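You operate a simulated robot arm through the tools that you are given. There is no shell and no other tool. Be economical: measure what you need, move in short steps, check, and stop when the job is done.

Carry out the task below with a simulated robot arm. There is one attempt and no reset: what you move stays moved.

## Task
Refill the diffuser from the small jug.
Fine: cover off, fill to within 25 ml of the blue line, jug back, cover on.

Only the result counts: the job must be done as asked and must still hold three seconds after the hand-in. Knocking over, shifting, dropping, spilling or breaking anything else fails it. A push-on lid holds only when it is set on centred and level and pressed home; a screw cap is set on level and turned clockwise until tight.

## Robot
A 6-joint arm with a two-finger parallel gripper, fixed in place. Base frame: the origin is at the foot of the arm, x ahead of it, y to its left, z up; the work surface is at about z = 48. Lengths are in cm, angles in degrees, forces in N, time in s.
With the tool pointing down near the work surface it reaches from about 10 to 54 cm from the base axis. Its first joint turns from -66.0 to 66.0 degrees. Payload 2.7 kg.
The TCP is the grasp point between the finger pads, 2.3 cm short of the fingertips. In the tool frame z runs along the fingers and y along their closing line. Largest opening 9.4 cm; finger width 3.8, thickness 1; the body of the gripper, 5.4 by 9.6 cm, starts 3.9 cm behind the TCP.
Orientation is told as [roll, pitch, yaw] about the base's x, y, z axes, in that order, counted from this pose: with the fingers straight down and closing along the base's y, the tool's x points along the base's -x, its y along +y and its z along -z.

## Interface
- The arm moves only by the tool step_arm. Its argument "targets" is a list of rows, each a list of 7 numbers: the gripper command, from -1 (shut) to 1 (fully open), values between in proportion, then the shift along the tool's x, y, z in units of 30 mm (1.0 is 30 mm), then the turn, a rotation vector about the tool's x, y, z in units of 6 degrees (1.0 is 6 degrees). In form: [[jaw, x, y, z, rx, ry, rz], ...]. A call has 1 to 10 rows; each row shifts and turns the commanded pose from where the row before left it, along the tool's axes as they then stand. A call with a number of a shift or a turn outside -1 to 1 is refused whole. Rows are played at 5 a second. More than 5 cm and 8.6 degrees between two rows, or a gripper value outside its range, and nothing of the call is played. Where a pose cannot be reached the arm comes as near as it can. A force on the tool above 90 N (or 10 N above the force at the start of the call, whichever is more), or a blocked arm, ends the call early, and 0.2 s more pass. The fingers move at their own pace (about 4.5 cm/s each) and stop on an object; they squeeze with about 20 N. The grip force told is the motor's: it shows also when the fingers shut on nothing. Time passes only in rows, and 0.2 s behind the last, so rows that do not move let the fingers close. The reply holds the time, the measured pose of the TCP, the force on the tool along the base axes, the opening and the grip force, in the units named above and with some noise.
- Cameras (640 x 400 px; columns grow to the right, rows downward): "scene" is fixed at [6.19, -43.9, 137.64]; the picture's right is [0.83, -0.56, 0.00], its down [-0.45, -0.67, -0.59] and it looks along [0.33, 0.49, -0.81] (base axes); focal length 310 px, centre (320, 200). "wrist" rides on the gripper at [8.6, 1.6, -7.5] in the tool frame; the picture's right is [-0.18, 0.98, 0.00], its down [-0.58, -0.11, -0.81] and it looks along [-0.79, -0.15, 0.59] (tool axes); focal length 243 px, centre (320, 200). There is no depth. A picture from a camera that has moved, and an enlarged one, comes with that camera's place and axes in the base frame and with its lens.
- get_image(camera): a new picture of that camera. No time passes.
- zoom(camera, box): a new picture of the part [left, top, right, bottom] of that camera's present view, enlarged. No time passes.
- hand_in(): hands the job in; it is judged then, once.

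Work in short steps. Places have to be worked out from the pictures, the camera data and where the tool is seen: move nearer, look again, correct. Check each grasp and each placing, and mend what went wrong. You have 120 turns and 84 pictures in all, those below and enlarged ones among them. Open the gripper and draw the arm clear of the work before you hand the job in, unless the task says otherwise; then end with one line.

The tools are called after ">>>" by a JSON object that holds its "name" and its "arguments". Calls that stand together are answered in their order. step_arm: Moves the arm, as the interface text tells. Its arguments: {"type":"object","properties":{"targets":{"type":"array"}},"required":["targets"]} The other tools are called the same way: get_image (camera) takes a picture; zoom (camera, box) takes an enlarged picture of a part of a camera's view; hand_in () hands the job in.

At the start:

```text
time_s: 0.0
ee_pos: [42.97, 10.32, 92.38]
ee_rot: [0.0, 0.1, 0.0]
contact_force: [0.9, 0.0, 0.3]
gripper_width: 9.38
grip_force: 0.0
```

scene: 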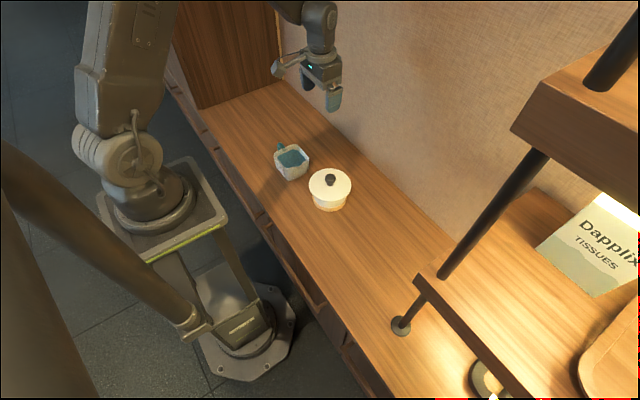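
wrist: 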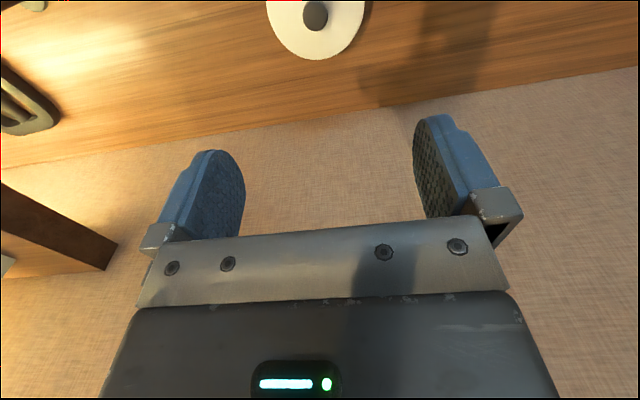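

I start with an enlarged look at the jug and the diffuser.

>>> {"name": "zoom", "arguments": {"camera": "scene", "box": [250, 130, 370, 220]}}

```text
4.44 times, centred on (310, 175) of scene
camera zoom: at [6.19, -43.9, 137.64], right [0.83, -0.56, 0.0], down [-0.45, -0.67, -0.59], along [0.33, 0.49, -0.81], focal length 1378 px, centre (364, 311)
```

zoom: 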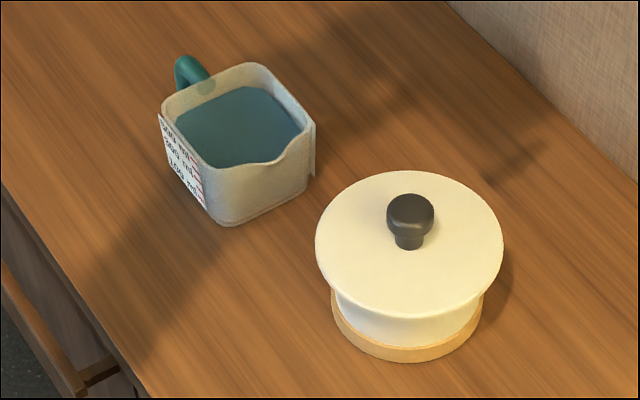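

The diffuser (white lid with a dark knob) looks to be near (46, 9) and the jug near (43, 29), with its handle toward +y and its spout toward -y. I back the arm up so the wrist camera sees both.

>>> {"name": "step_arm", "arguments": {"targets": [[1, 1, 0.5, 0.3, 0, 0, 0], [1, 1, 0.5, 0.3, 0, 0, 0], [1, 1, 0.5, 0.3, 0, 0, 0], [1, 1, 0.5, 0.3, 0, 0, 0], [1, 1, 0.5, 0.3, 0, 0, 0], [1, 0, 0, 0, 0, 0, 0]]}}

>>> {"name": "get_image", "arguments": {"camera": "wrist"}}

```text
time_s: 1.4
ee_pos: [27.82, 17.71, 87.72]
ee_rot: [0.0, 0.0, -0.1]
contact_force: [-0.3, 0.0, -0.4]
gripper_width: 9.42
grip_force: 0.0
```

```text
80 pictures are left
camera wrist: at [19.21, 19.36, 95.25], right [0.18, 0.98, 0.0], down [0.58, -0.11, 0.81], along [0.79, -0.15, -0.59], focal length 243 px, centre (320, 200)
```

wrist: 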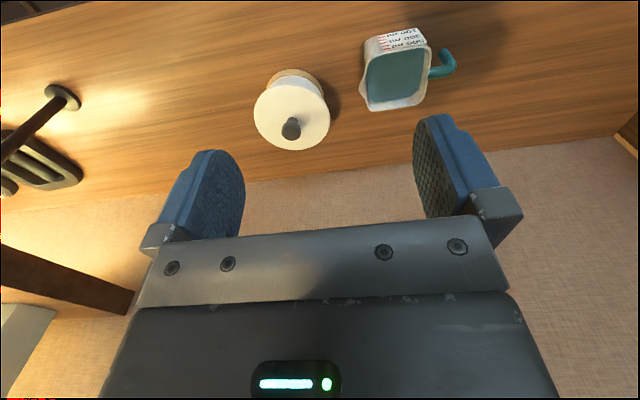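

>>> {"name": "zoom", "arguments": {"camera": "wrist", "box": [240, 15, 480, 165]}}

```text
2.67 times, centred on (360, 90) of wrist
camera zoom: at [19.21, 19.36, 95.25], right [0.18, 0.98, 0.0], down [0.58, -0.11, 0.81], along [0.79, -0.15, -0.59], focal length 647 px, centre (213, 493)
```

zoom: 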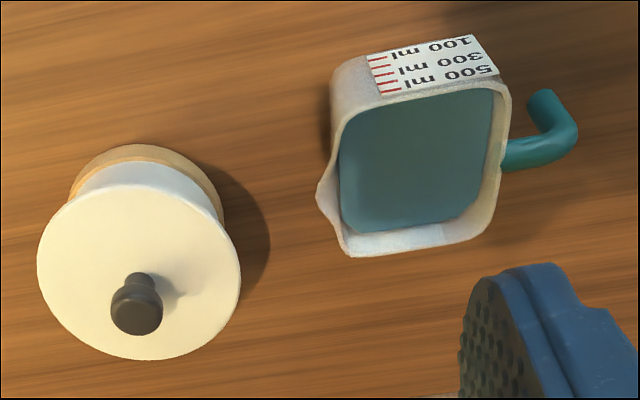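

The knob is at about (46.4, 9, 59). The jug rim is about 9.4 cm square, centred near (42, 28), and its handle bar sits at y≈37. I move nearer the knob to measure it better.

>>> {"name": "step_arm", "arguments": {"targets": [[1, -0.68, -0.483, 0.87, 0, 0, 0], [1, -0.68, -0.483, 0.87, 0, 0, 0], [1, -0.68, -0.483, 0.87, 0, 0, 0], [1, -0.68, -0.483, 0.87, 0, 0, 0], [1, -0.68, -0.483, 0.87, 0, 0, 0], [1, -0.68, -0.483, 0.87, 0, 0, 0], [1, 0, 0, 0, 0, 0, 0]]}}

>>> {"name": "get_image", "arguments": {"camera": "wrist"}}

>>> {"name": "zoom", "arguments": {"camera": "scene", "box": [250, 130, 370, 220]}}

```text
time_s: 3.0
ee_pos: [40.15, 9.08, 72.2]
ee_rot: [0.0, 0.0, 0.0]
contact_force: [-0.8, -0.2, -0.5]
gripper_width: 9.42
grip_force: 0.1
```

```text
78 pictures are left
camera wrist: at [31.54, 10.67, 79.65], right [0.18, 0.98, 0.0], down [0.58, -0.11, 0.81], along [0.79, -0.15, -0.59], focal length 243 px, centre (320, 200)
```

wrist: 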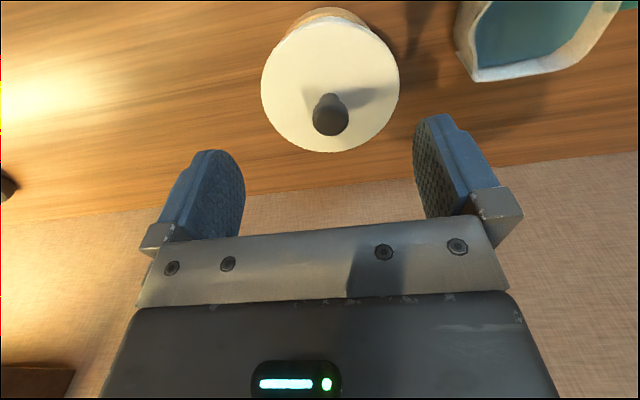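

```text
4.44 times, centred on (310, 175) of scene
camera zoom: at [6.19, -43.9, 137.64], right [0.83, -0.56, 0.0], down [-0.45, -0.67, -0.59], along [0.33, 0.49, -0.81], focal length 1378 px, centre (364, 311)
```

zoom: 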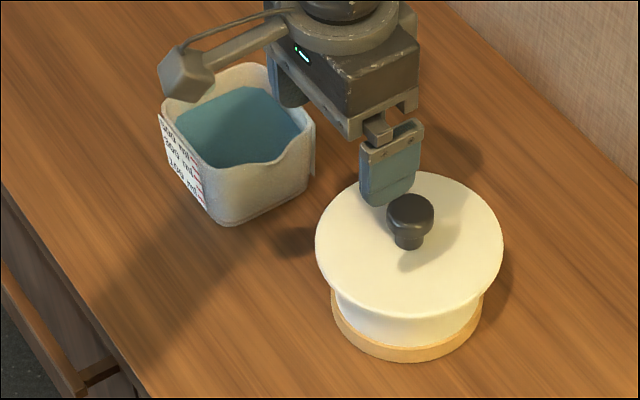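

The knob axis comes out at about (45.2, 9.1) with its top near z≈60. I move above it, keeping the tips just over the top, and check.

>>> {"name": "step_arm", "arguments": {"targets": [[1, -0.6, 0, 0.5, 0, 0, 0], [1, -0.6, 0, 0.8, 0, 0, 0], [1, -0.5, 0, 0.8, 0, 0, 0], [1, 0, 0, 0.8, 0, 0, 0], [1, 0, 0, 0, 0, 0, 0]]}}

>>> {"name": "get_image", "arguments": {"camera": "wrist"}}

>>> {"name": "zoom", "arguments": {"camera": "scene", "box": [270, 130, 390, 220]}}

```text
time_s: 4.2
ee_pos: [45.15, 9.06, 63.51]
ee_rot: [0.0, 0.0, 0.1]
contact_force: [-0.3, 0.4, 0.4]
gripper_width: 9.41
grip_force: 0.2
```

```text
76 pictures are left
camera wrist: at [36.64, 10.66, 70.97], right [0.18, 0.98, 0.0], down [0.58, -0.11, 0.81], along [0.79, -0.15, -0.59], focal length 243 px, centre (320, 200)
```

wrist: 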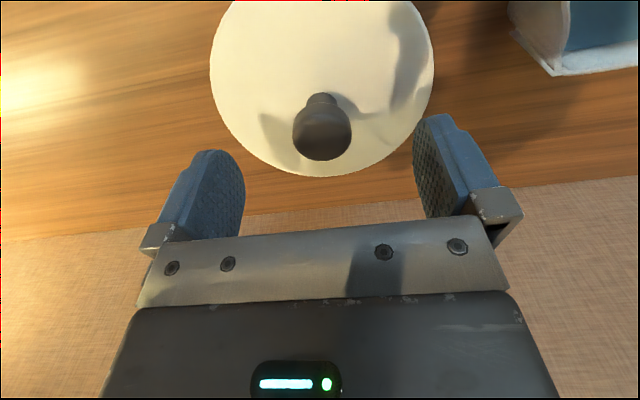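

```text
4.44 times, centred on (330, 175) of scene
camera zoom: at [6.19, -43.9, 137.64], right [0.83, -0.56, 0.0], down [-0.45, -0.67, -0.59], along [0.33, 0.49, -0.81], focal length 1378 px, centre (276, 311)
```

zoom: 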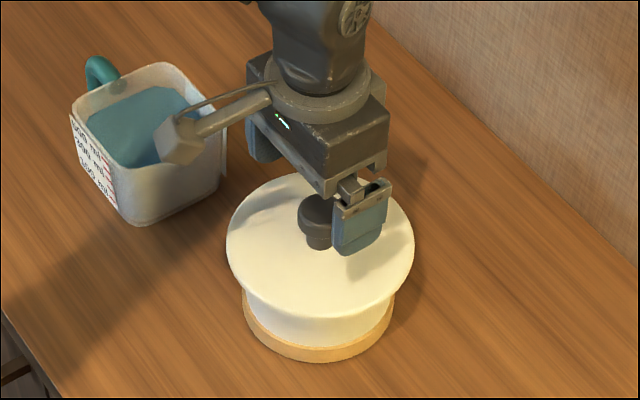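

The knob is centred between the fingers and its head is about 3.3 cm wide. I lower the TCP to z≈59.1 and close.

>>> {"name": "step_arm", "arguments": {"targets": [[1, -0.08, 0, 0.5, 0, 0, 0], [1, 0, 0, 0.5, 0, 0, 0], [1, 0, 0, 0.45, 0, 0, 0], [1, 0, 0, 0, 0, 0, 0], [-1, 0, 0, 0, 0, 0, 0], [-1, 0, 0, 0, 0, 0, 0], [-1, 0, 0, 0, 0, 0, 0], [-1, 0, 0, 0, 0, 0, 0], [-1, 0, 0, 0, 0, 0, 0], [-1, 0, 0, 0, 0, 0, 0]]}}

>>> {"name": "get_image", "arguments": {"camera": "wrist"}}

```text
time_s: 6.4
ee_pos: [45.35, 9.04, 59.2]
ee_rot: [0.0, -0.1, 0.1]
contact_force: [-0.1, 0.0, -0.4]
gripper_width: 3.5
grip_force: 20.2
```

```text
74 pictures are left
camera wrist: at [36.84, 10.68, 66.63], right [0.18, 0.98, 0.0], down [0.58, -0.11, 0.81], along [0.79, -0.15, -0.59], focal length 243 px, centre (320, 200)
```

wrist: 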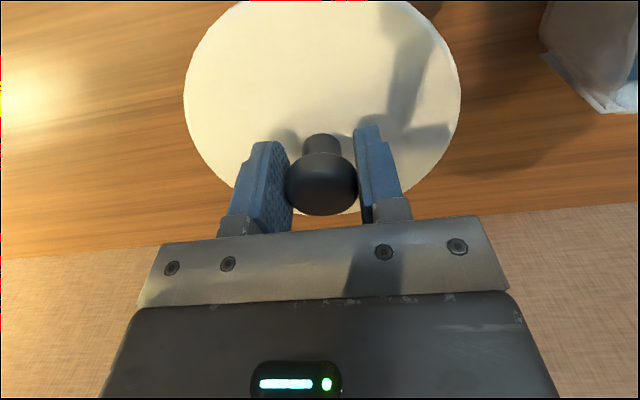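

The grip holds at 3.5 cm. I lift straight up, slowly at first, and watch the force.

>>> {"name": "step_arm", "arguments": {"targets": [[-1, 0, 0, -0.15, 0, 0, 0], [-1, 0, 0, -0.2, 0, 0, 0], [-1, 0, 0, -0.3, 0, 0, 0], [-1, 0, 0, -0.5, 0, 0, 0], [-1, 0, 0, -0.6, 0, 0, 0], [-1, 0, 0, 0, 0, 0, 0]]}}

>>> {"name": "get_image", "arguments": {"camera": "scene"}}

```text
time_s: 7.8
ee_pos: [45.57, 8.96, 64.46]
ee_rot: [0.1, 0.0, 0.0]
contact_force: [0.2, 0.0, -0.8]
gripper_width: 0.0
grip_force: 20.3
```

```text
73 pictures are left
```

scene: 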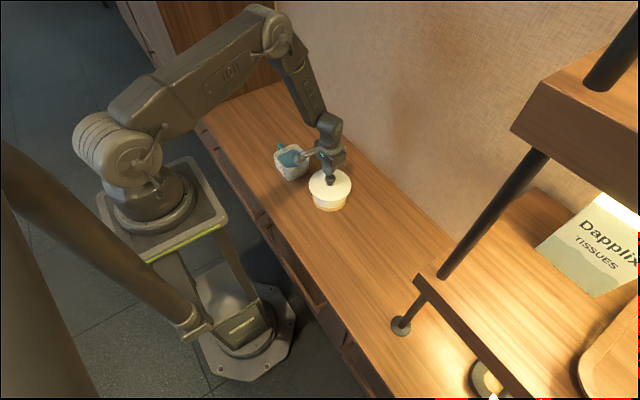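

The fingers slipped off the knob, so the cover holds tight. I look closely at the cover and the knob.

>>> {"name": "get_image", "arguments": {"camera": "wrist"}}

>>> {"name": "zoom", "arguments": {"camera": "scene", "box": [300, 155, 364, 215]}}

```text
72 pictures are left
camera wrist: at [36.85, 10.67, 71.83], right [0.18, 0.98, 0.0], down [0.58, -0.11, 0.81], along [0.79, -0.15, -0.59], focal length 243 px, centre (320, 200)
```

wrist: 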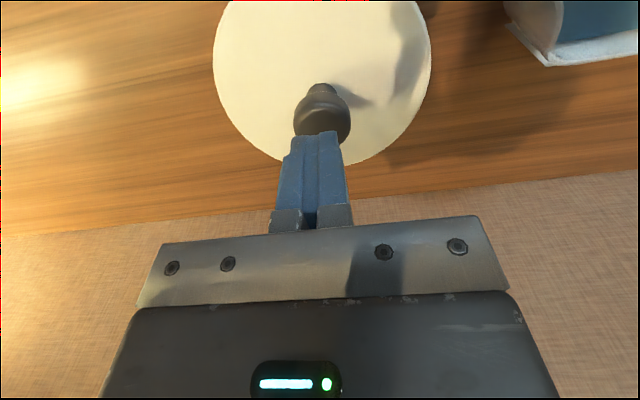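

```text
6.67 times, centred on (332, 185) of scene
camera zoom: at [6.19, -43.9, 137.64], right [0.83, -0.56, 0.0], down [-0.45, -0.67, -0.59], along [0.33, 0.49, -0.81], focal length 2067 px, centre (240, 300)
```

zoom: 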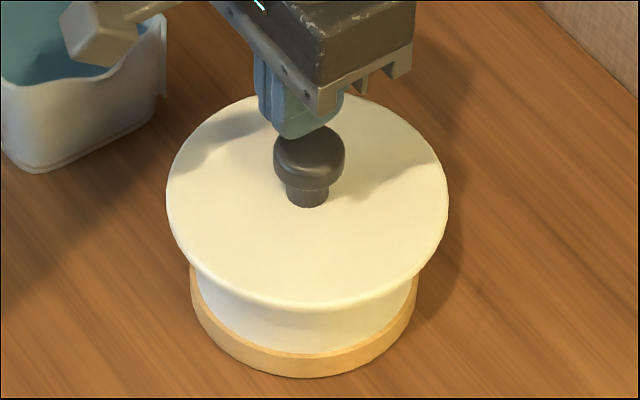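

The cover did not move. I open, go back down a little deeper, grip again, and pull in millimetre steps to read the pull force.

>>> {"name": "step_arm", "arguments": {"targets": [[0, 0, 0, 0, 0, 0, 0], [0, 0, 0, 0, 0, 0, 0], [0, 0, 0, 0.7, 0, 0, 0], [0, 0, 0, 0.7, 0, 0, 0], [0, 0, 0, 0.4, 0, 0, 0], [0, 0, 0, 0, 0, 0, 0]]}}

```text
time_s: 9.2
ee_pos: [45.29, 9.06, 59.04]
ee_rot: [0.0, 0.0, 0.0]
contact_force: [0.3, 0.0, -0.1]
gripper_width: 4.69
grip_force: 0.1
```

Nothing has touched so far. I creep further down for a deeper grip; the tips may brush the cover plate.

>>> {"name": "step_arm", "arguments": {"targets": [[0, 0, 0, 0.1, 0, 0, 0], [0, 0, 0, 0.05, 0, 0, 0], [0, 0, 0, 0.05, 0, 0, 0], [0, 0, 0, 0, 0, 0, 0]]}}

```text
time_s: 10.2
ee_pos: [45.52, 9.1, 58.51]
ee_rot: [0.0, 0.1, 0.0]
contact_force: [-6.6, -2.4, 24.2]
gripper_width: 4.71
grip_force: 0.1
```

Contact came at TCP z≈58.55, so the cover top is at about z≈56.3. I back off slightly and grip.

>>> {"name": "step_arm", "arguments": {"targets": [[0, 0, 0, -0.07, 0, 0, 0], [-1, 0, 0, 0, 0, 0, 0], [-1, 0, 0, 0, 0, 0, 0], [-1, 0, 0, 0, 0, 0, 0], [-1, 0, 0, 0, 0, 0, 0]]}}

>>> {"name": "step_arm", "arguments": {"targets": [[-1, 0, 0, -0.05, 0, 0, 0], [-1, 0, 0, -0.05, 0, 0, 0]]}}

>>> {"name": "step_arm", "arguments": {"targets": [[-1, 0, 0, -0.04, 0, 0, 0], [-1, 0, 0, -0.03, 0, 0, 0]]}}

```text
time_s: 11.4
ee_pos: [45.47, 9.12, 58.55]
ee_rot: [0.0, 0.1, 0.0]
contact_force: [0.5, -0.1, 0.0]
gripper_width: 3.53
grip_force: 20.0
```

```text
time_s: 12.0
ee_pos: [45.5, 9.09, 58.76]
ee_rot: [0.0, 0.0, 0.0]
contact_force: [0.1, -0.6, -1.3]
gripper_width: 3.53
grip_force: 20.6
```

```text
time_s: 12.6
ee_pos: [45.43, 9.01, 59.21]
ee_rot: [0.0, -0.1, 0.0]
contact_force: [-0.1, -0.1, -0.4]
gripper_width: 3.51
grip_force: 20.0
```

There is almost no pull force while rising. I check whether the cover is moving with the tool.

>>> {"name": "zoom", "arguments": {"camera": "scene", "box": [300, 155, 364, 215]}}

>>> {"name": "get_image", "arguments": {"camera": "wrist"}}

```text
6.67 times, centred on (332, 185) of scene
camera zoom: at [6.19, -43.9, 137.64], right [0.83, -0.56, 0.0], down [-0.45, -0.67, -0.59], along [0.33, 0.49, -0.81], focal length 2067 px, centre (240, 300)
```

zoom: 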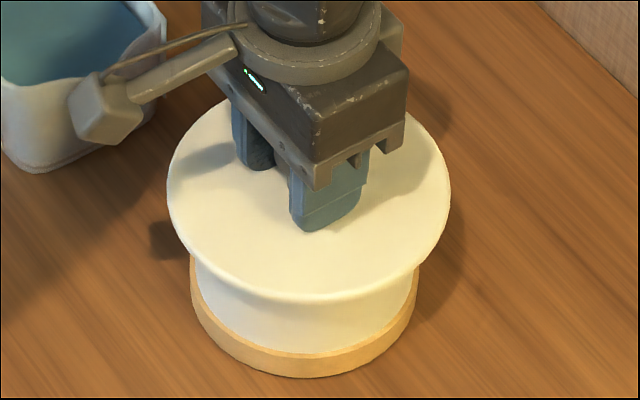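

```text
69 pictures are left
camera wrist: at [36.85, 10.69, 66.58], right [0.18, 0.98, 0.0], down [0.58, -0.11, 0.81], along [0.79, -0.15, -0.59], focal length 243 px, centre (320, 200)
```

wrist: 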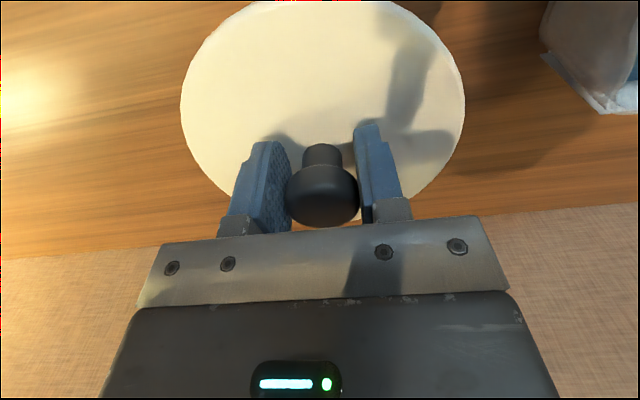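

The cover has come up about 0.6 cm with the gripper. I keep lifting gently.

>>> {"name": "step_arm", "arguments": {"targets": [[-1, 0, 0, -0.08, 0, 0, 0], [-1, 0, 0, -0.1, 0, 0, 0], [-1, 0, 0, -0.12, 0, 0, 0], [-1, 0, 0, -0.15, 0, 0, 0], [-1, 0, 0, -0.15, 0, 0, 0], [-1, 0, 0, -0.15, 0, 0, 0], [-1, 0, 0, -0.15, 0, 0, 0], [-1, 0, 0, -0.15, 0, 0, 0], [-1, 0, 0, -0.1, 0, 0, 0]]}}

>>> {"name": "zoom", "arguments": {"camera": "scene", "box": [300, 155, 364, 215]}}

>>> {"name": "get_image", "arguments": {"camera": "wrist"}}

```text
time_s: 14.6
ee_pos: [45.34, 9.04, 62.58]
ee_rot: [0.1, 0.0, 0.0]
contact_force: [-0.3, -0.2, -1.1]
gripper_width: 3.51
grip_force: 20.1
```

```text
6.67 times, centred on (332, 185) of scene
camera zoom: at [6.19, -43.9, 137.64], right [0.83, -0.56, 0.0], down [-0.45, -0.67, -0.59], along [0.33, 0.49, -0.81], focal length 2067 px, centre (240, 300)
```

zoom: 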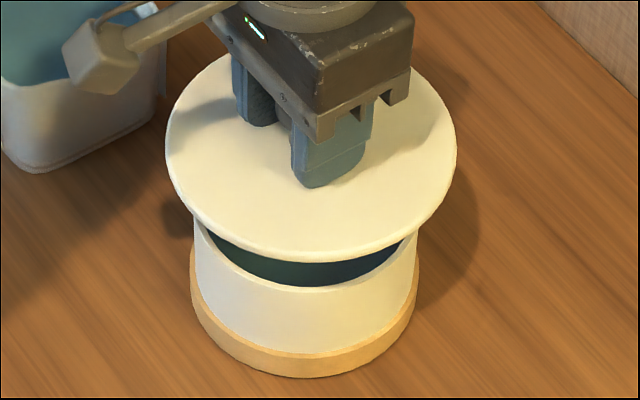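

```text
67 pictures are left
camera wrist: at [36.84, 10.65, 70.02], right [0.18, 0.98, 0.0], down [0.58, -0.11, 0.81], along [0.79, -0.15, -0.59], focal length 243 px, centre (320, 200)
```

wrist: 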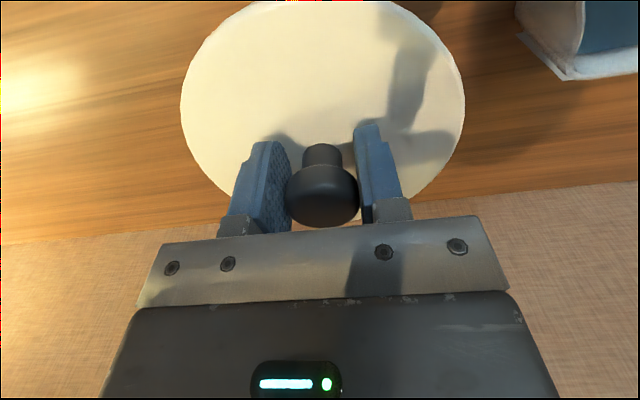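

The cover is off, level and held. I raise it more and carry it toward -y, to free space near (38, -11).

>>> {"name": "step_arm", "arguments": {"targets": [[-1, 0, 0, -0.4, 0, 0, 0], [-1, 0, 0, -0.5, 0, 0, 0], [-1, 0, 0, -0.4, 0, 0, 0], [-1, 0.3, -0.6, 0, 0, 0, 0], [-1, 0.3, -0.8, 0, 0, 0, 0], [-1, 0.3, -0.8, 0, 0, 0, 0], [-1, 0.3, -0.8, 0, 0, 0, 0], [-1, 0.3, -0.8, 0, 0, 0, 0], [-1, 0.3, -0.8, 0, 0, 0, 0], [-1, 0.3, -0.8, 0, 0, 0, 0]]}}

>>> {"name": "step_arm", "arguments": {"targets": [[-1, 0.2, -0.8, 0, 0, 0, 0], [-1, 0.1, -0.6, 0, 0, 0, 0], [-1, 0, 0, 0, 0, 0, 0]]}}

>>> {"name": "zoom", "arguments": {"camera": "scene", "box": [260, 130, 420, 240]}}

```text
time_s: 16.8
ee_pos: [39.08, -7.23, 66.42]
ee_rot: [0.0, 0.1, 0.0]
contact_force: [0.0, 0.2, -0.4]
gripper_width: 3.53
grip_force: 20.2
```

```text
time_s: 17.6
ee_pos: [38.19, -11.45, 66.56]
ee_rot: [0.1, -0.1, -0.1]
contact_force: [0.0, -0.4, -0.1]
gripper_width: 3.51
grip_force: 19.9
```

```text
3.64 times, centred on (340, 185) of scene
camera zoom: at [6.19, -43.9, 137.64], right [0.83, -0.56, 0.0], down [-0.45, -0.67, -0.59], along [0.33, 0.49, -0.81], focal length 1128 px, centre (247, 254)
```

zoom: 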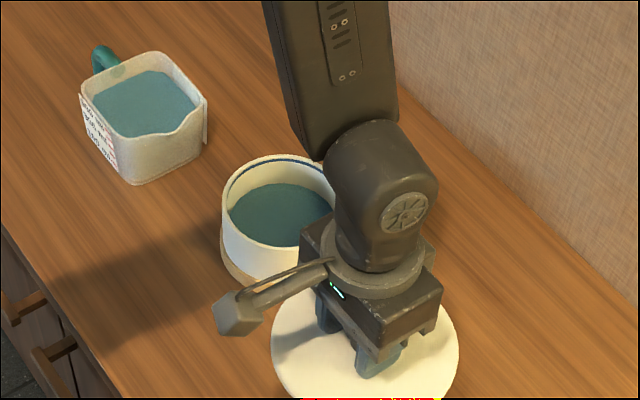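

I lower the cover to just above the table.

>>> {"name": "step_arm", "arguments": {"targets": [[-1, 0, 0, 0.6, 0, 0, 0], [-1, 0, 0, 0.8, 0, 0, 0], [-1, 0, 0, 0.8, 0, 0, 0], [-1, 0, 0, 0.8, 0, 0, 0], [-1, 0, 0, 0.6, 0, 0, 0], [-1, 0, 0, 0.4, 0, 0, 0], [-1, 0, 0, 0, 0, 0, 0]]}}

>>> {"name": "get_image", "arguments": {"camera": "scene"}}

```text
time_s: 19.2
ee_pos: [38.33, -11.35, 54.48]
ee_rot: [0.0, 0.0, 0.0]
contact_force: [-0.7, -0.6, -0.3]
gripper_width: 3.53
grip_force: 19.7
```

```text
65 pictures are left
```

scene: 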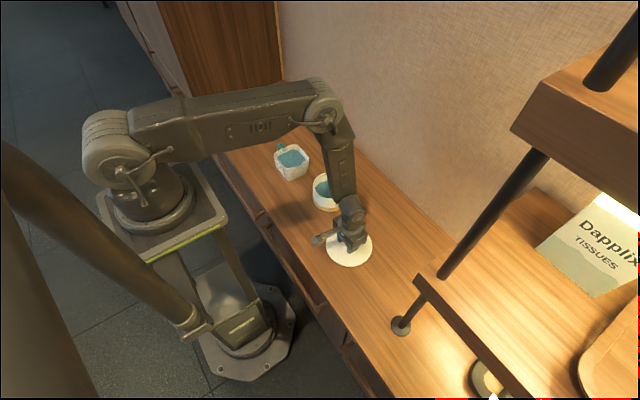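

>>> {"name": "step_arm", "arguments": {"targets": [[-1, 0, 0, 0.2, 0, 0, 0], [-1, 0, 0, 0.1, 0, 0, 0], [-1, 0, 0, 0.1, 0, 0, 0]]}}

>>> {"name": "step_arm", "arguments": {"targets": [[-1, 0, 0, 0.1, 0, 0, 0], [-1, 0, 0, 0.05, 0, 0, 0]]}}

>>> {"name": "step_arm", "arguments": {"targets": [[-1, 0, 0, 0.05, 0, 0, 0], [-1, 0, 0, 0.05, 0, 0, 0]]}}

```text
time_s: 20.0
ee_pos: [38.26, -11.32, 53.3]
ee_rot: [0.0, 0.1, 0.0]
contact_force: [0.0, -0.3, -1.2]
gripper_width: 3.5
grip_force: 19.7
```

```text
time_s: 20.6
ee_pos: [38.25, -11.27, 52.8]
ee_rot: [0.0, 0.0, 0.0]
contact_force: [0.3, 0.0, -0.7]
gripper_width: 3.5
grip_force: 19.6
```

```text
time_s: 21.2
ee_pos: [38.32, -11.41, 52.49]
ee_rot: [0.0, -0.1, 0.1]
contact_force: [0.5, 0.3, -1.1]
gripper_width: 3.51
grip_force: 19.9
```

Still no contact, so I continue down in small steps.

>>> {"name": "step_arm", "arguments": {"targets": [[-1, 0, 0, 0.07, 0, 0, 0], [-1, 0, 0, 0.06, 0, 0, 0]]}}

>>> {"name": "step_arm", "arguments": {"targets": [[-1, 0, 0, 0.06, 0, 0, 0], [-1, 0, 0, 0.05, 0, 0, 0]]}}

>>> {"name": "step_arm", "arguments": {"targets": [[-1, 0, 0, 0.05, 0, 0, 0], [-1, 0, 0, 0.04, 0, 0, 0]]}}

>>> {"name": "zoom", "arguments": {"camera": "scene", "box": [300, 190, 400, 270]}}

```text
time_s: 21.8
ee_pos: [38.32, -11.35, 52.16]
ee_rot: [0.0, 0.0, 0.0]
contact_force: [-6.0, 0.8, 19.5]
gripper_width: 3.52
grip_force: 20.3
```

```text
time_s: 22.4
ee_pos: [38.42, -11.49, 52.18]
ee_rot: [0.0, 0.1, -0.1]
contact_force: [-3.6, 1.4, 15.5]
gripper_width: 3.5
grip_force: 20.2
stopped in row 2: the force on the tool passed its limit (the readings are from after the stop); the commanded pose is now the measured one
```

```text
time_s: 23.0
ee_pos: [38.53, -11.46, 52.19]
ee_rot: [0.0, 0.2, -0.1]
contact_force: [-23.7, 5.1, 85.6]
gripper_width: 3.53
grip_force: 19.7
```

```text
5.00 times, centred on (350, 230) of scene
camera zoom: at [6.05, -43.86, 137.66], right [0.83, -0.56, 0.0], down [-0.45, -0.67, -0.59], along [0.33, 0.49, -0.81], focal length 1550 px, centre (170, 50)
```

zoom: 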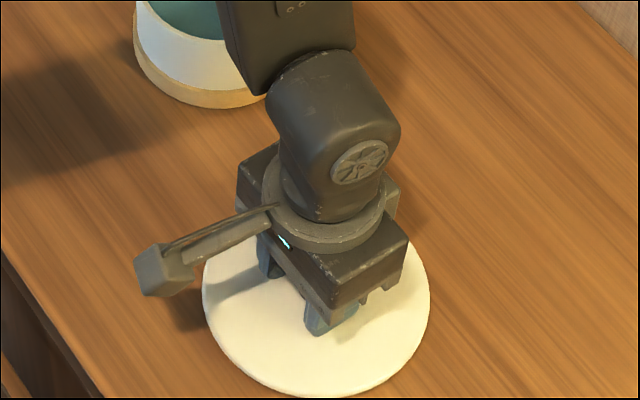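

The cover landed at TCP z≈52.2. I relieve the press, open, and raise straight up.

>>> {"name": "step_arm", "arguments": {"targets": [[-1, 0, 0, -0.05, 0, 0, 0], [1, 0, 0, 0, 0, 0, 0], [1, 0, 0, 0, 0, 0, 0], [1, 0, 0, 0, 0, 0, 0], [1, 0, 0, 0, 0, 0, 0], [1, 0, 0, -0.5, 0, 0, 0], [1, 0, 0, -1, 0, 0, 0], [1, 0, 0, -1, 0, 0, 0], [1, 0, 0, -1, 0, 0, 0], [1, 0, 0, -1, 0, 0, 0]]}}

>>> {"name": "get_image", "arguments": {"camera": "scene"}}

>>> {"name": "get_image", "arguments": {"camera": "wrist"}}

```text
time_s: 25.2
ee_pos: [38.31, -11.46, 65.58]
ee_rot: [0.1, 0.2, 0.0]
contact_force: [-0.3, 0.0, -0.1]
gripper_width: 9.39
grip_force: 0.2
```

```text
63 pictures are left
```

scene: 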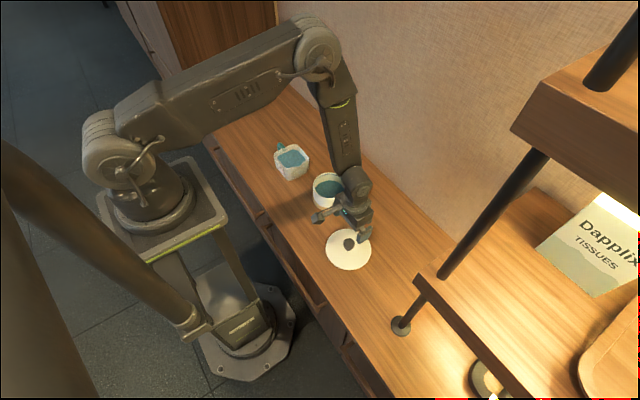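

```text
62 pictures are left
camera wrist: at [29.76, -9.79, 72.95], right [0.18, 0.98, 0.0], down [0.58, -0.11, 0.8], along [0.79, -0.15, -0.59], focal length 243 px, centre (320, 200)
```

wrist: 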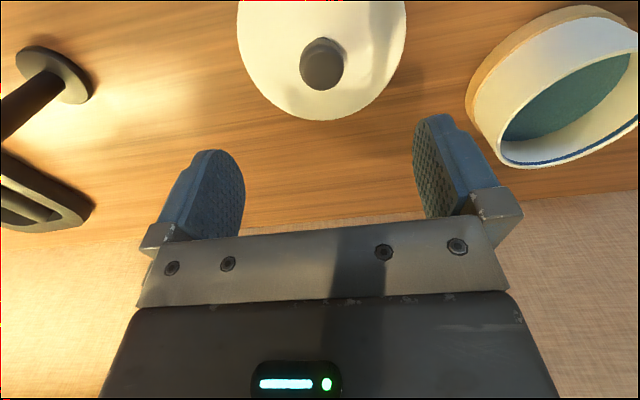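

The cover lies flat near (38, -11). I now move up and over to the jug side for a horizontal-ish approach to the handle.

>>> {"name": "step_arm", "arguments": {"targets": [[1, 0.3, 0.6, -0.8, 0, 0, 0], [1, 0.3, 0.8, -0.8, 0, 0, 0], [1, 0.3, 1, -0.6, 0, 0, 0], [1, 0.3, 1, -0.4, 0, 0, 0], [1, 0.3, 1, 0, 0, 0, 0], [1, 0.3, 1, 0, 0, 0, 0], [1, 0.3, 1, 0, 0, 0, 0], [1, 0.3, 1, 0, 0, 0, 0], [1, 0.2, 1, 0, 0, 0, 0], [1, 0, 1, 0, 0, 0, 0]]}}

>>> {"name": "step_arm", "arguments": {"targets": [[1, 0, 1, 0, 0, 0, 0], [1, 0, 1, 0, 0, 0, 0], [1, 0, 1, 0, 0, 0, 0], [1, 0, 1, 0, 0, -1, 0], [1, 0, 1, 0, 0, -1, 0], [1, 0, 1, 0, 0, -1, 0], [1, 0, 0, 0, 0, -1, 0], [1, 0, 0, 0, 0, -1, 0], [1, 0, 0, 0, 0, -1, 0], [1, 0, 0, 0, 0, 0, 0]]}}

>>> {"name": "get_image", "arguments": {"camera": "wrist"}}

```text
time_s: 27.4
ee_pos: [30.61, 16.7, 73.27]
ee_rot: [0.1, 0.3, -0.1]
contact_force: [-0.2, -0.4, -0.1]
gripper_width: 9.41
grip_force: 0.0
```

```text
time_s: 29.6
ee_pos: [30.61, 34.75, 73.28]
ee_rot: [0.2, -35.9, -0.1]
contact_force: [0.0, 0.1, -0.7]
gripper_width: 9.4
grip_force: 0.0
```

```text
61 pictures are left
camera wrist: at [19.3, 36.48, 74.29], right [0.15, 0.98, 0.11], down [0.0, -0.11, 0.99], along [0.99, -0.15, -0.01], focal length 243 px, centre (320, 200)
```

wrist: 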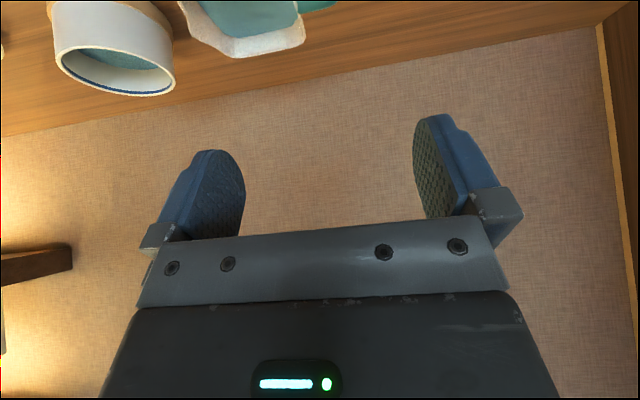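

The camera would hang low in that tilt, so I change plan: clamp the jug's -x wall from above, fingers closing along x with the camera on the +y side. First I look closely at the diffuser and the jug while the view is clear.

>>> {"name": "zoom", "arguments": {"camera": "scene", "box": [300, 160, 364, 216]}}

>>> {"name": "zoom", "arguments": {"camera": "scene", "box": [262, 130, 318, 186]}}

```text
7.14 times, centred on (332, 188) of scene
camera zoom: at [6.19, -43.9, 137.64], right [0.83, -0.56, 0.0], down [-0.45, -0.67, -0.59], along [0.33, 0.49, -0.81], focal length 2215 px, centre (234, 286)
```

zoom: 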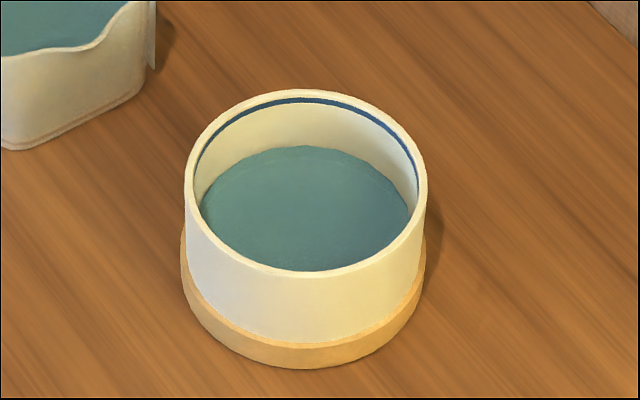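

```text
7.14 times, centred on (290, 158) of scene
camera zoom: at [6.19, -43.9, 137.64], right [0.83, -0.56, 0.0], down [-0.45, -0.67, -0.59], along [0.33, 0.49, -0.81], focal length 2215 px, centre (534, 500)
```

zoom: 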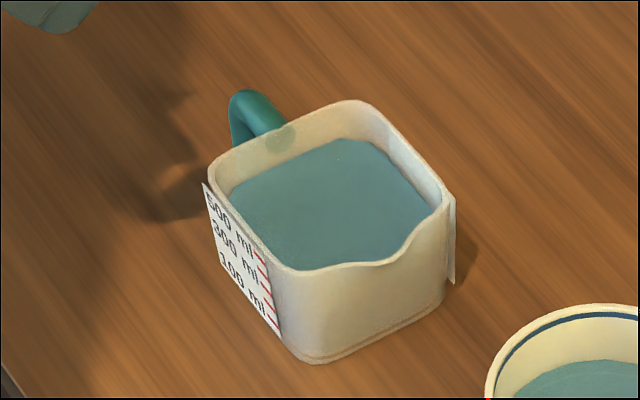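

The diffuser water is about 3.8 cm below the line, so it needs roughly 330 ml; the jug holds about 380 ml. I undo the tilt and turn the tool by yaw -90 so the fingers close along x.

>>> {"name": "step_arm", "arguments": {"targets": [[1, 0, 0, 0, 0, 1, 0], [1, 0, 0, 0, 0, 1, 0], [1, 0, 0, 0, 0, 1, 0], [1, 0, 0, 0, 0, 1, 0], [1, 0, 0, 0, 0, 1, 0], [1, 0, 0, 0, 0, 1, 0], [1, 0, 0, 0, 0, 0, 1], [1, 0, 0, 0, 0, 0, 1], [1, 0, 0, 0, 0, 0, 1], [1, 0, 0, 0, 0, 0, 1]]}}

>>> {"name": "step_arm", "arguments": {"targets": [[1, 0, 0, 0, 0, 0, 1], [1, 0, 0, 0, 0, 0, 1], [1, 0, 0, 0, 0, 0, 1], [1, 0, 0, 0, 0, 0, 1], [1, 0, 0, 0, 0, 0, 1], [1, 0, 0, 0, 0, 0, 1], [1, 0, 0, 0, 0, 0, 1], [1, 0, 0, 0, 0, 0, 1], [1, 0, 0, 0, 0, 0, 1], [1, 0, 0, 0, 0, 0, 1]]}}

>>> {"name": "step_arm", "arguments": {"targets": [[1, 0, 0, 0, 0, 0, 1], [1, 0, 0, 0, 0, 0, 0]]}}

>>> {"name": "get_image", "arguments": {"camera": "wrist"}}

```text
time_s: 31.8
ee_pos: [30.69, 34.85, 73.36]
ee_rot: [0.0, 0.3, -24.1]
contact_force: [0.0, 0.3, 0.8]
gripper_width: 9.39
grip_force: 0.0
```

```text
time_s: 34.0
ee_pos: [30.64, 34.88, 73.45]
ee_rot: [-0.2, 0.1, -84.3]
contact_force: [-0.1, -0.5, -0.4]
gripper_width: 9.4
grip_force: 0.0
```

```text
time_s: 34.6
ee_pos: [30.74, 34.7, 73.39]
ee_rot: [-0.1, 0.0, -90.1]
contact_force: [0.4, 0.6, 0.6]
gripper_width: 9.37
grip_force: 0.1
```

```text
58 pictures are left
camera wrist: at [32.38, 43.46, 80.79], right [0.98, -0.19, 0.0], down [-0.11, -0.58, 0.81], along [-0.15, -0.79, -0.59], focal length 243 px, centre (320, 200)
```

wrist: 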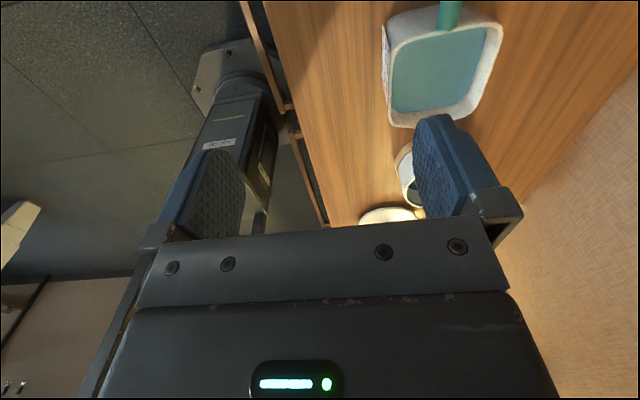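

>>> {"name": "zoom", "arguments": {"camera": "wrist", "box": [360, 0, 520, 130]}}

```text
3.08 times, centred on (440, 65) of wrist
camera zoom: at [32.38, 43.46, 80.79], right [0.98, -0.19, 0.0], down [-0.11, -0.58, 0.81], along [-0.15, -0.79, -0.59], focal length 746 px, centre (-49, 615)
```

zoom: 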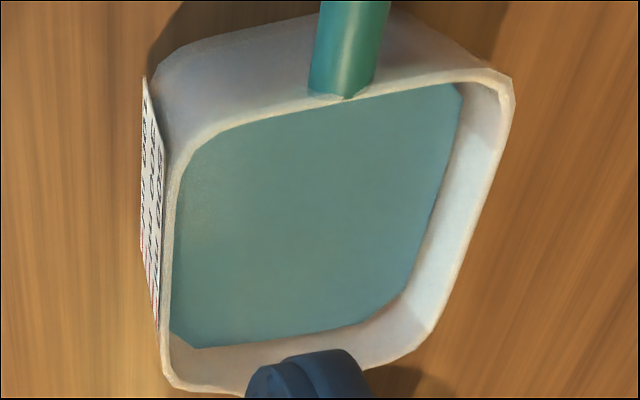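

The jug's -x wall is at x≈37.1–37.7, running y≈24–33 with the rim near z≈56. I move above the middle of that wall with the jaw at about 5 cm.

>>> {"name": "step_arm", "arguments": {"targets": [[0.06, -0.5, 0.55, 0.5, 0, 0, 0], [0.06, -0.5, 0.55, 0.6, 0, 0, 0], [0.06, -0.5, 0.55, 0.6, 0, 0, 0], [0.06, -0.57, 0.58, 0.6, 0, 0, 0], [0.06, 0, 0, 0.5, 0, 0, 0], [0.06, 0, 0, 0, 0, 0, 0]]}}

>>> {"name": "get_image", "arguments": {"camera": "wrist"}}

>>> {"name": "zoom", "arguments": {"camera": "scene", "box": [250, 120, 340, 200]}}

```text
time_s: 36.0
ee_pos: [37.42, 28.55, 65.06]
ee_rot: [-0.1, 0.1, -90.0]
contact_force: [-1.1, 0.3, -0.3]
gripper_width: 4.97
grip_force: 0.1
```

```text
56 pictures are left
camera wrist: at [39.09, 37.28, 72.41], right [0.98, -0.18, 0.0], down [-0.11, -0.58, 0.81], along [-0.15, -0.79, -0.59], focal length 243 px, centre (320, 200)
```

wrist: 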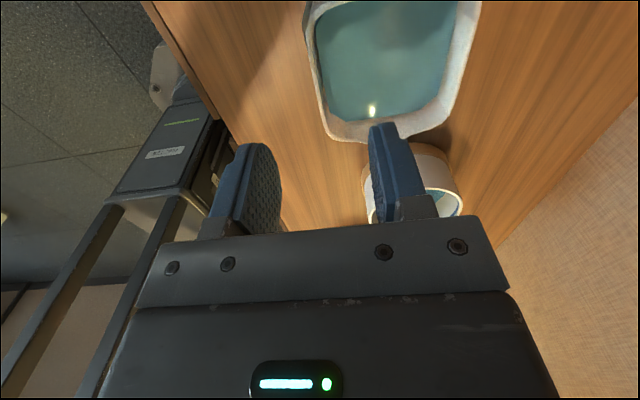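

```text
5.00 times, centred on (295, 160) of scene
camera zoom: at [6.19, -43.9, 137.64], right [0.83, -0.56, 0.0], down [-0.45, -0.67, -0.59], along [0.33, 0.49, -0.81], focal length 1550 px, centre (445, 400)
```

zoom: 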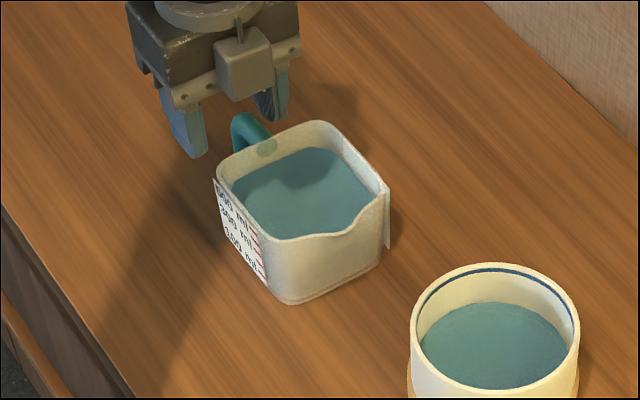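

The wall outer face measures x≈37.0 and its centre about 37.25. I lower so the tips sit just above the rim and check.

>>> {"name": "step_arm", "arguments": {"targets": [[0.06, 0, -0.05, 0.5, 0, 0, 0], [0.06, 0, 0, 0.6, 0, 0, 0], [0.06, 0, 0, 0.6, 0, 0, 0], [0.06, 0, 0, 0.2, 0, 0, 0], [0.06, 0, 0, 0, 0, 0, 0]]}}

>>> {"name": "zoom", "arguments": {"camera": "wrist", "box": [180, 0, 500, 200]}}

>>> {"name": "zoom", "arguments": {"camera": "scene", "box": [260, 120, 330, 190]}}

```text
time_s: 37.2
ee_pos: [37.19, 28.7, 59.26]
ee_rot: [-0.1, 0.0, -90.0]
contact_force: [0.0, -1.2, -0.1]
gripper_width: 4.97
grip_force: 0.1
```

```text
2.00 times, centred on (340, 100) of wrist
camera zoom: at [38.91, 37.27, 66.64], right [0.98, -0.18, 0.0], down [-0.11, -0.58, 0.81], along [-0.15, -0.79, -0.59], focal length 485 px, centre (280, 400)
```

zoom: 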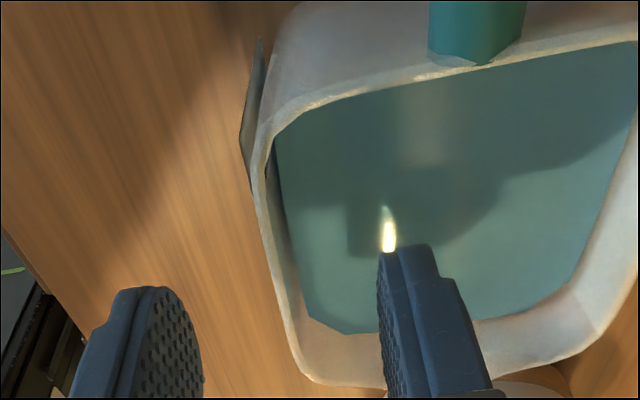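

```text
5.71 times, centred on (295, 155) of scene
camera zoom: at [6.19, -43.9, 137.64], right [0.83, -0.56, 0.0], down [-0.45, -0.67, -0.59], along [0.33, 0.49, -0.81], focal length 1772 px, centre (463, 457)
```

zoom: 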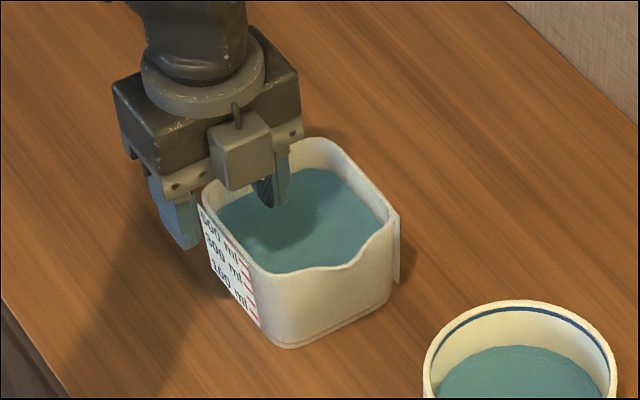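

The wall rim is at x≈37.4, so I shift +0.2 cm in x and descend to TCP z≈54.5, watching the force.

>>> {"name": "step_arm", "arguments": {"targets": [[0.06, 0, 0.07, 0.2, 0, 0, 0], [0.06, 0, 0, 0.3, 0, 0, 0], [0.06, 0, 0, 0.3, 0, 0, 0], [0.06, 0, 0, 0, 0, 0, 0]]}}

>>> {"name": "step_arm", "arguments": {"targets": [[0.06, 0, 0, 0.3, 0, 0, 0], [0.06, 0, 0, 0.3, 0, 0, 0], [0.06, 0, 0, 0.2, 0, 0, 0], [0.06, 0, 0, 0, 0, 0, 0]]}}

>>> {"name": "zoom", "arguments": {"camera": "wrist", "box": [180, 0, 500, 200]}}

```text
time_s: 38.2
ee_pos: [37.34, 28.57, 56.77]
ee_rot: [-0.1, 0.0, -90.0]
contact_force: [0.5, 0.6, -0.8]
gripper_width: 4.99
grip_force: 0.0
```

```text
time_s: 39.2
ee_pos: [37.34, 28.53, 54.34]
ee_rot: [-0.2, 0.0, -89.9]
contact_force: [0.3, -0.4, -0.7]
gripper_width: 4.97
grip_force: 0.0
```

```text
2.00 times, centred on (340, 100) of wrist
camera zoom: at [39.04, 37.26, 61.85], right [0.98, -0.18, 0.0], down [-0.11, -0.58, 0.81], along [-0.15, -0.79, -0.59], focal length 485 px, centre (280, 400)
```

zoom: 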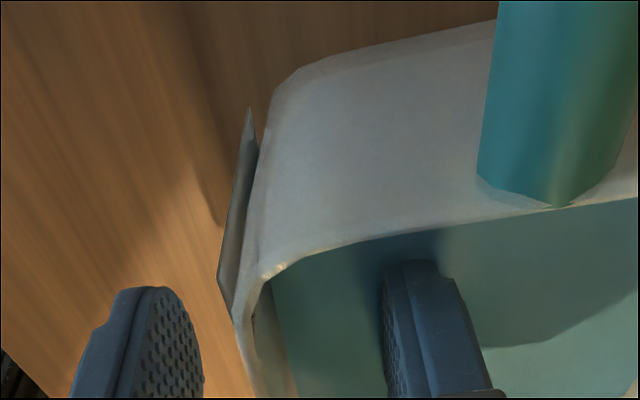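

The position is fine with no contact. I close on the wall.

>>> {"name": "step_arm", "arguments": {"targets": [[-0.5, 0, 0, 0, 0, 0, 0], [-0.5, 0, 0, 0, 0, 0, 0], [-0.5, 0, 0, 0, 0, 0, 0], [-0.6, 0, 0, 0, 0, 0, 0], [-0.7, 0, 0, 0, 0, 0, 0]]}}

>>> {"name": "step_arm", "arguments": {"targets": [[-0.75, 0, 0, 0, 0, 0, 0], [-0.8, 0, 0, 0, 0, 0, 0], [-0.85, 0, 0, 0, 0, 0, 0]]}}

>>> {"name": "step_arm", "arguments": {"targets": [[-1, 0, 0, 0, 0, 0, 0], [-1, 0, 0, 0, 0, 0, 0], [-1, 0, 0, 0, 0, 0, 0], [-1, 0, 0, 0, 0, 0, 0]]}}

>>> {"name": "zoom", "arguments": {"camera": "scene", "box": [260, 120, 330, 190]}}

>>> {"name": "zoom", "arguments": {"camera": "wrist", "box": [180, 0, 500, 200]}}

```text
time_s: 40.4
ee_pos: [37.4, 28.66, 54.36]
ee_rot: [-0.2, 0.0, -90.1]
contact_force: [-0.6, 0.3, 0.2]
gripper_width: 1.42
grip_force: 0.1
```

```text
time_s: 41.2
ee_pos: [37.35, 28.52, 54.39]
ee_rot: [-0.2, -0.1, -90.1]
contact_force: [-0.8, -0.1, -0.1]
gripper_width: 0.73
grip_force: 0.9
```

```text
time_s: 42.2
ee_pos: [37.34, 28.62, 54.34]
ee_rot: [0.0, 0.1, -90.1]
contact_force: [-1.4, -0.7, 6.2]
gripper_width: 0.46
grip_force: 19.9
```

```text
5.71 times, centred on (295, 155) of scene
camera zoom: at [6.18, -43.91, 137.64], right [0.83, -0.56, 0.0], down [-0.45, -0.67, -0.59], along [0.33, 0.49, -0.81], focal length 1772 px, centre (463, 457)
```

zoom: 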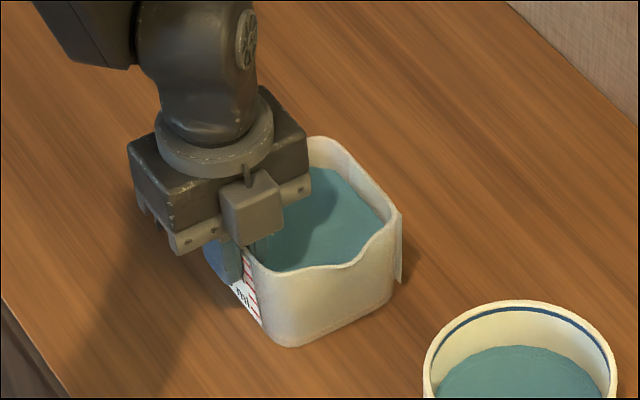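

```text
2.00 times, centred on (340, 100) of wrist
camera zoom: at [39.05, 37.26, 61.88], right [0.98, -0.18, 0.0], down [-0.11, -0.58, 0.81], along [-0.15, -0.79, -0.59], focal length 485 px, centre (280, 400)
```

zoom: 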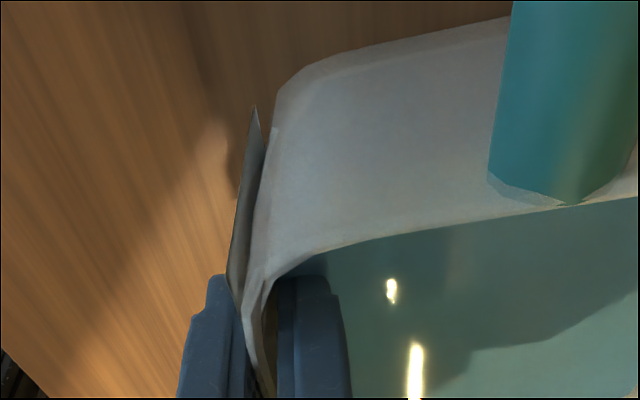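

The wall is gripped. I lift about 0.6 cm as a test.

>>> {"name": "step_arm", "arguments": {"targets": [[-1, 0, 0, -0.05, 0, 0, 0], [-1, 0, 0, -0.05, 0, 0, 0], [-1, 0, 0, -0.05, 0, 0, 0], [-1, 0, 0, -0.05, 0, 0, 0], [-1, 0, 0, 0, 0, 0, 0]]}}

>>> {"name": "zoom", "arguments": {"camera": "scene", "box": [260, 120, 330, 190]}}

```text
time_s: 43.4
ee_pos: [37.3, 28.51, 54.89]
ee_rot: [-0.3, -0.1, -90.1]
contact_force: [-0.3, -0.2, -5.5]
gripper_width: 0.29
grip_force: 20.0
```

```text
5.71 times, centred on (295, 155) of scene
camera zoom: at [6.2, -43.9, 137.64], right [0.83, -0.56, 0.0], down [-0.45, -0.67, -0.59], along [0.33, 0.49, -0.81], focal length 1772 px, centre (463, 457)
```

zoom: 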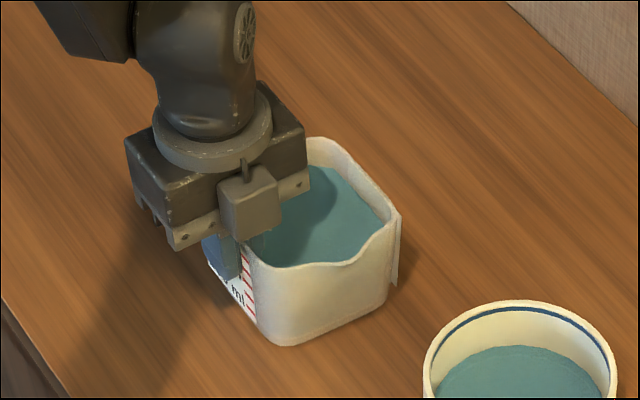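

The load reads 5.5 N and the jug is coming up. I lift a further 1.5 cm and check for slip or tilt.

>>> {"name": "step_arm", "arguments": {"targets": [[-1, 0, 0, -0.1, 0, 0, 0], [-1, 0, 0, -0.1, 0, 0, 0], [-1, 0, 0, -0.1, 0, 0, 0], [-1, 0, 0, -0.1, 0, 0, 0], [-1, 0, 0, -0.1, 0, 0, 0], [-1, 0, 0, 0, 0, 0, 0]]}}

>>> {"name": "zoom", "arguments": {"camera": "scene", "box": [260, 120, 330, 190]}}

>>> {"name": "get_image", "arguments": {"camera": "wrist"}}

```text
time_s: 44.8
ee_pos: [37.32, 28.57, 56.53]
ee_rot: [-0.2, 0.1, -90.0]
contact_force: [-0.2, 0.3, -4.9]
gripper_width: 0.29
grip_force: 20.1
```

```text
5.71 times, centred on (295, 155) of scene
camera zoom: at [6.2, -43.9, 137.64], right [0.83, -0.56, 0.0], down [-0.45, -0.67, -0.59], along [0.33, 0.49, -0.81], focal length 1772 px, centre (463, 457)
```

zoom: 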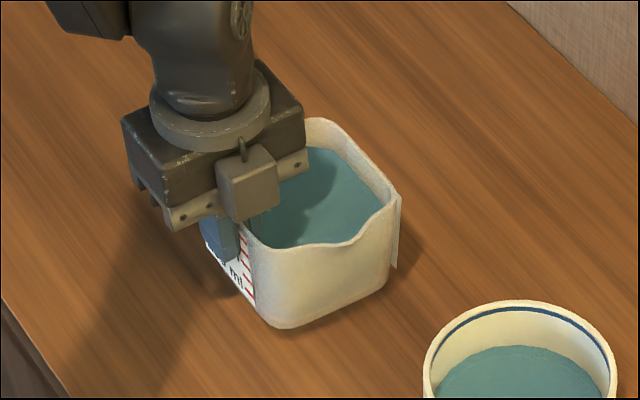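

```text
47 pictures are left
camera wrist: at [39.03, 37.29, 63.95], right [0.98, -0.18, 0.0], down [-0.11, -0.58, 0.81], along [-0.15, -0.79, -0.59], focal length 243 px, centre (320, 200)
```

wrist: 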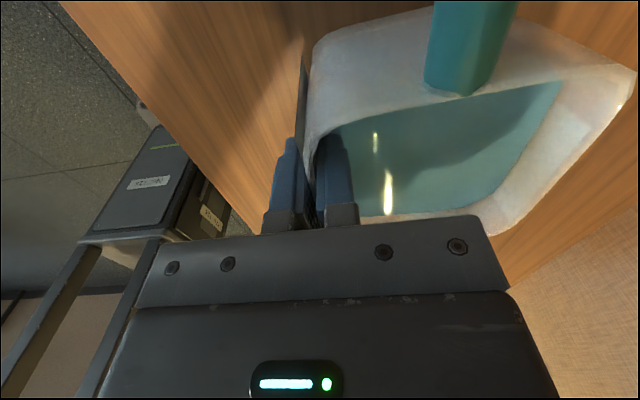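

The jug is held; its weight is about 5.2 N and it sags only slightly. I lift to z≈66 smoothly.

>>> {"name": "step_arm", "arguments": {"targets": [[-1, 0, 0, -0.15, 0, 0, 0], [-1, 0, 0, -0.25, 0, 0, 0], [-1, 0, 0, -0.35, 0, 0, 0], [-1, 0, 0, -0.4, 0, 0, 0], [-1, 0, 0, -0.4, 0, 0, 0], [-1, 0, 0, -0.4, 0, 0, 0], [-1, 0, 0, -0.4, 0, 0, 0], [-1, 0, 0, -0.4, 0, 0, 0], [-1, 0, 0, -0.3, 0, 0, 0], [-1, 0, 0, -0.15, 0, 0, 0]]}}

>>> {"name": "zoom", "arguments": {"camera": "scene", "box": [250, 110, 350, 200]}}

```text
time_s: 47.0
ee_pos: [37.56, 28.61, 66.05]
ee_rot: [-0.3, 0.0, -90.0]
contact_force: [0.1, -0.6, -5.4]
gripper_width: 0.28
grip_force: 20.3
```

```text
4.44 times, centred on (300, 155) of scene
camera zoom: at [6.2, -43.9, 137.64], right [0.83, -0.56, 0.0], down [-0.45, -0.67, -0.59], along [0.33, 0.49, -0.81], focal length 1378 px, centre (409, 400)
```

zoom: 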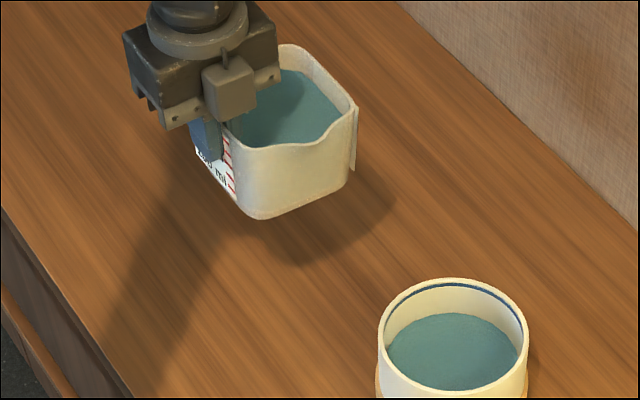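

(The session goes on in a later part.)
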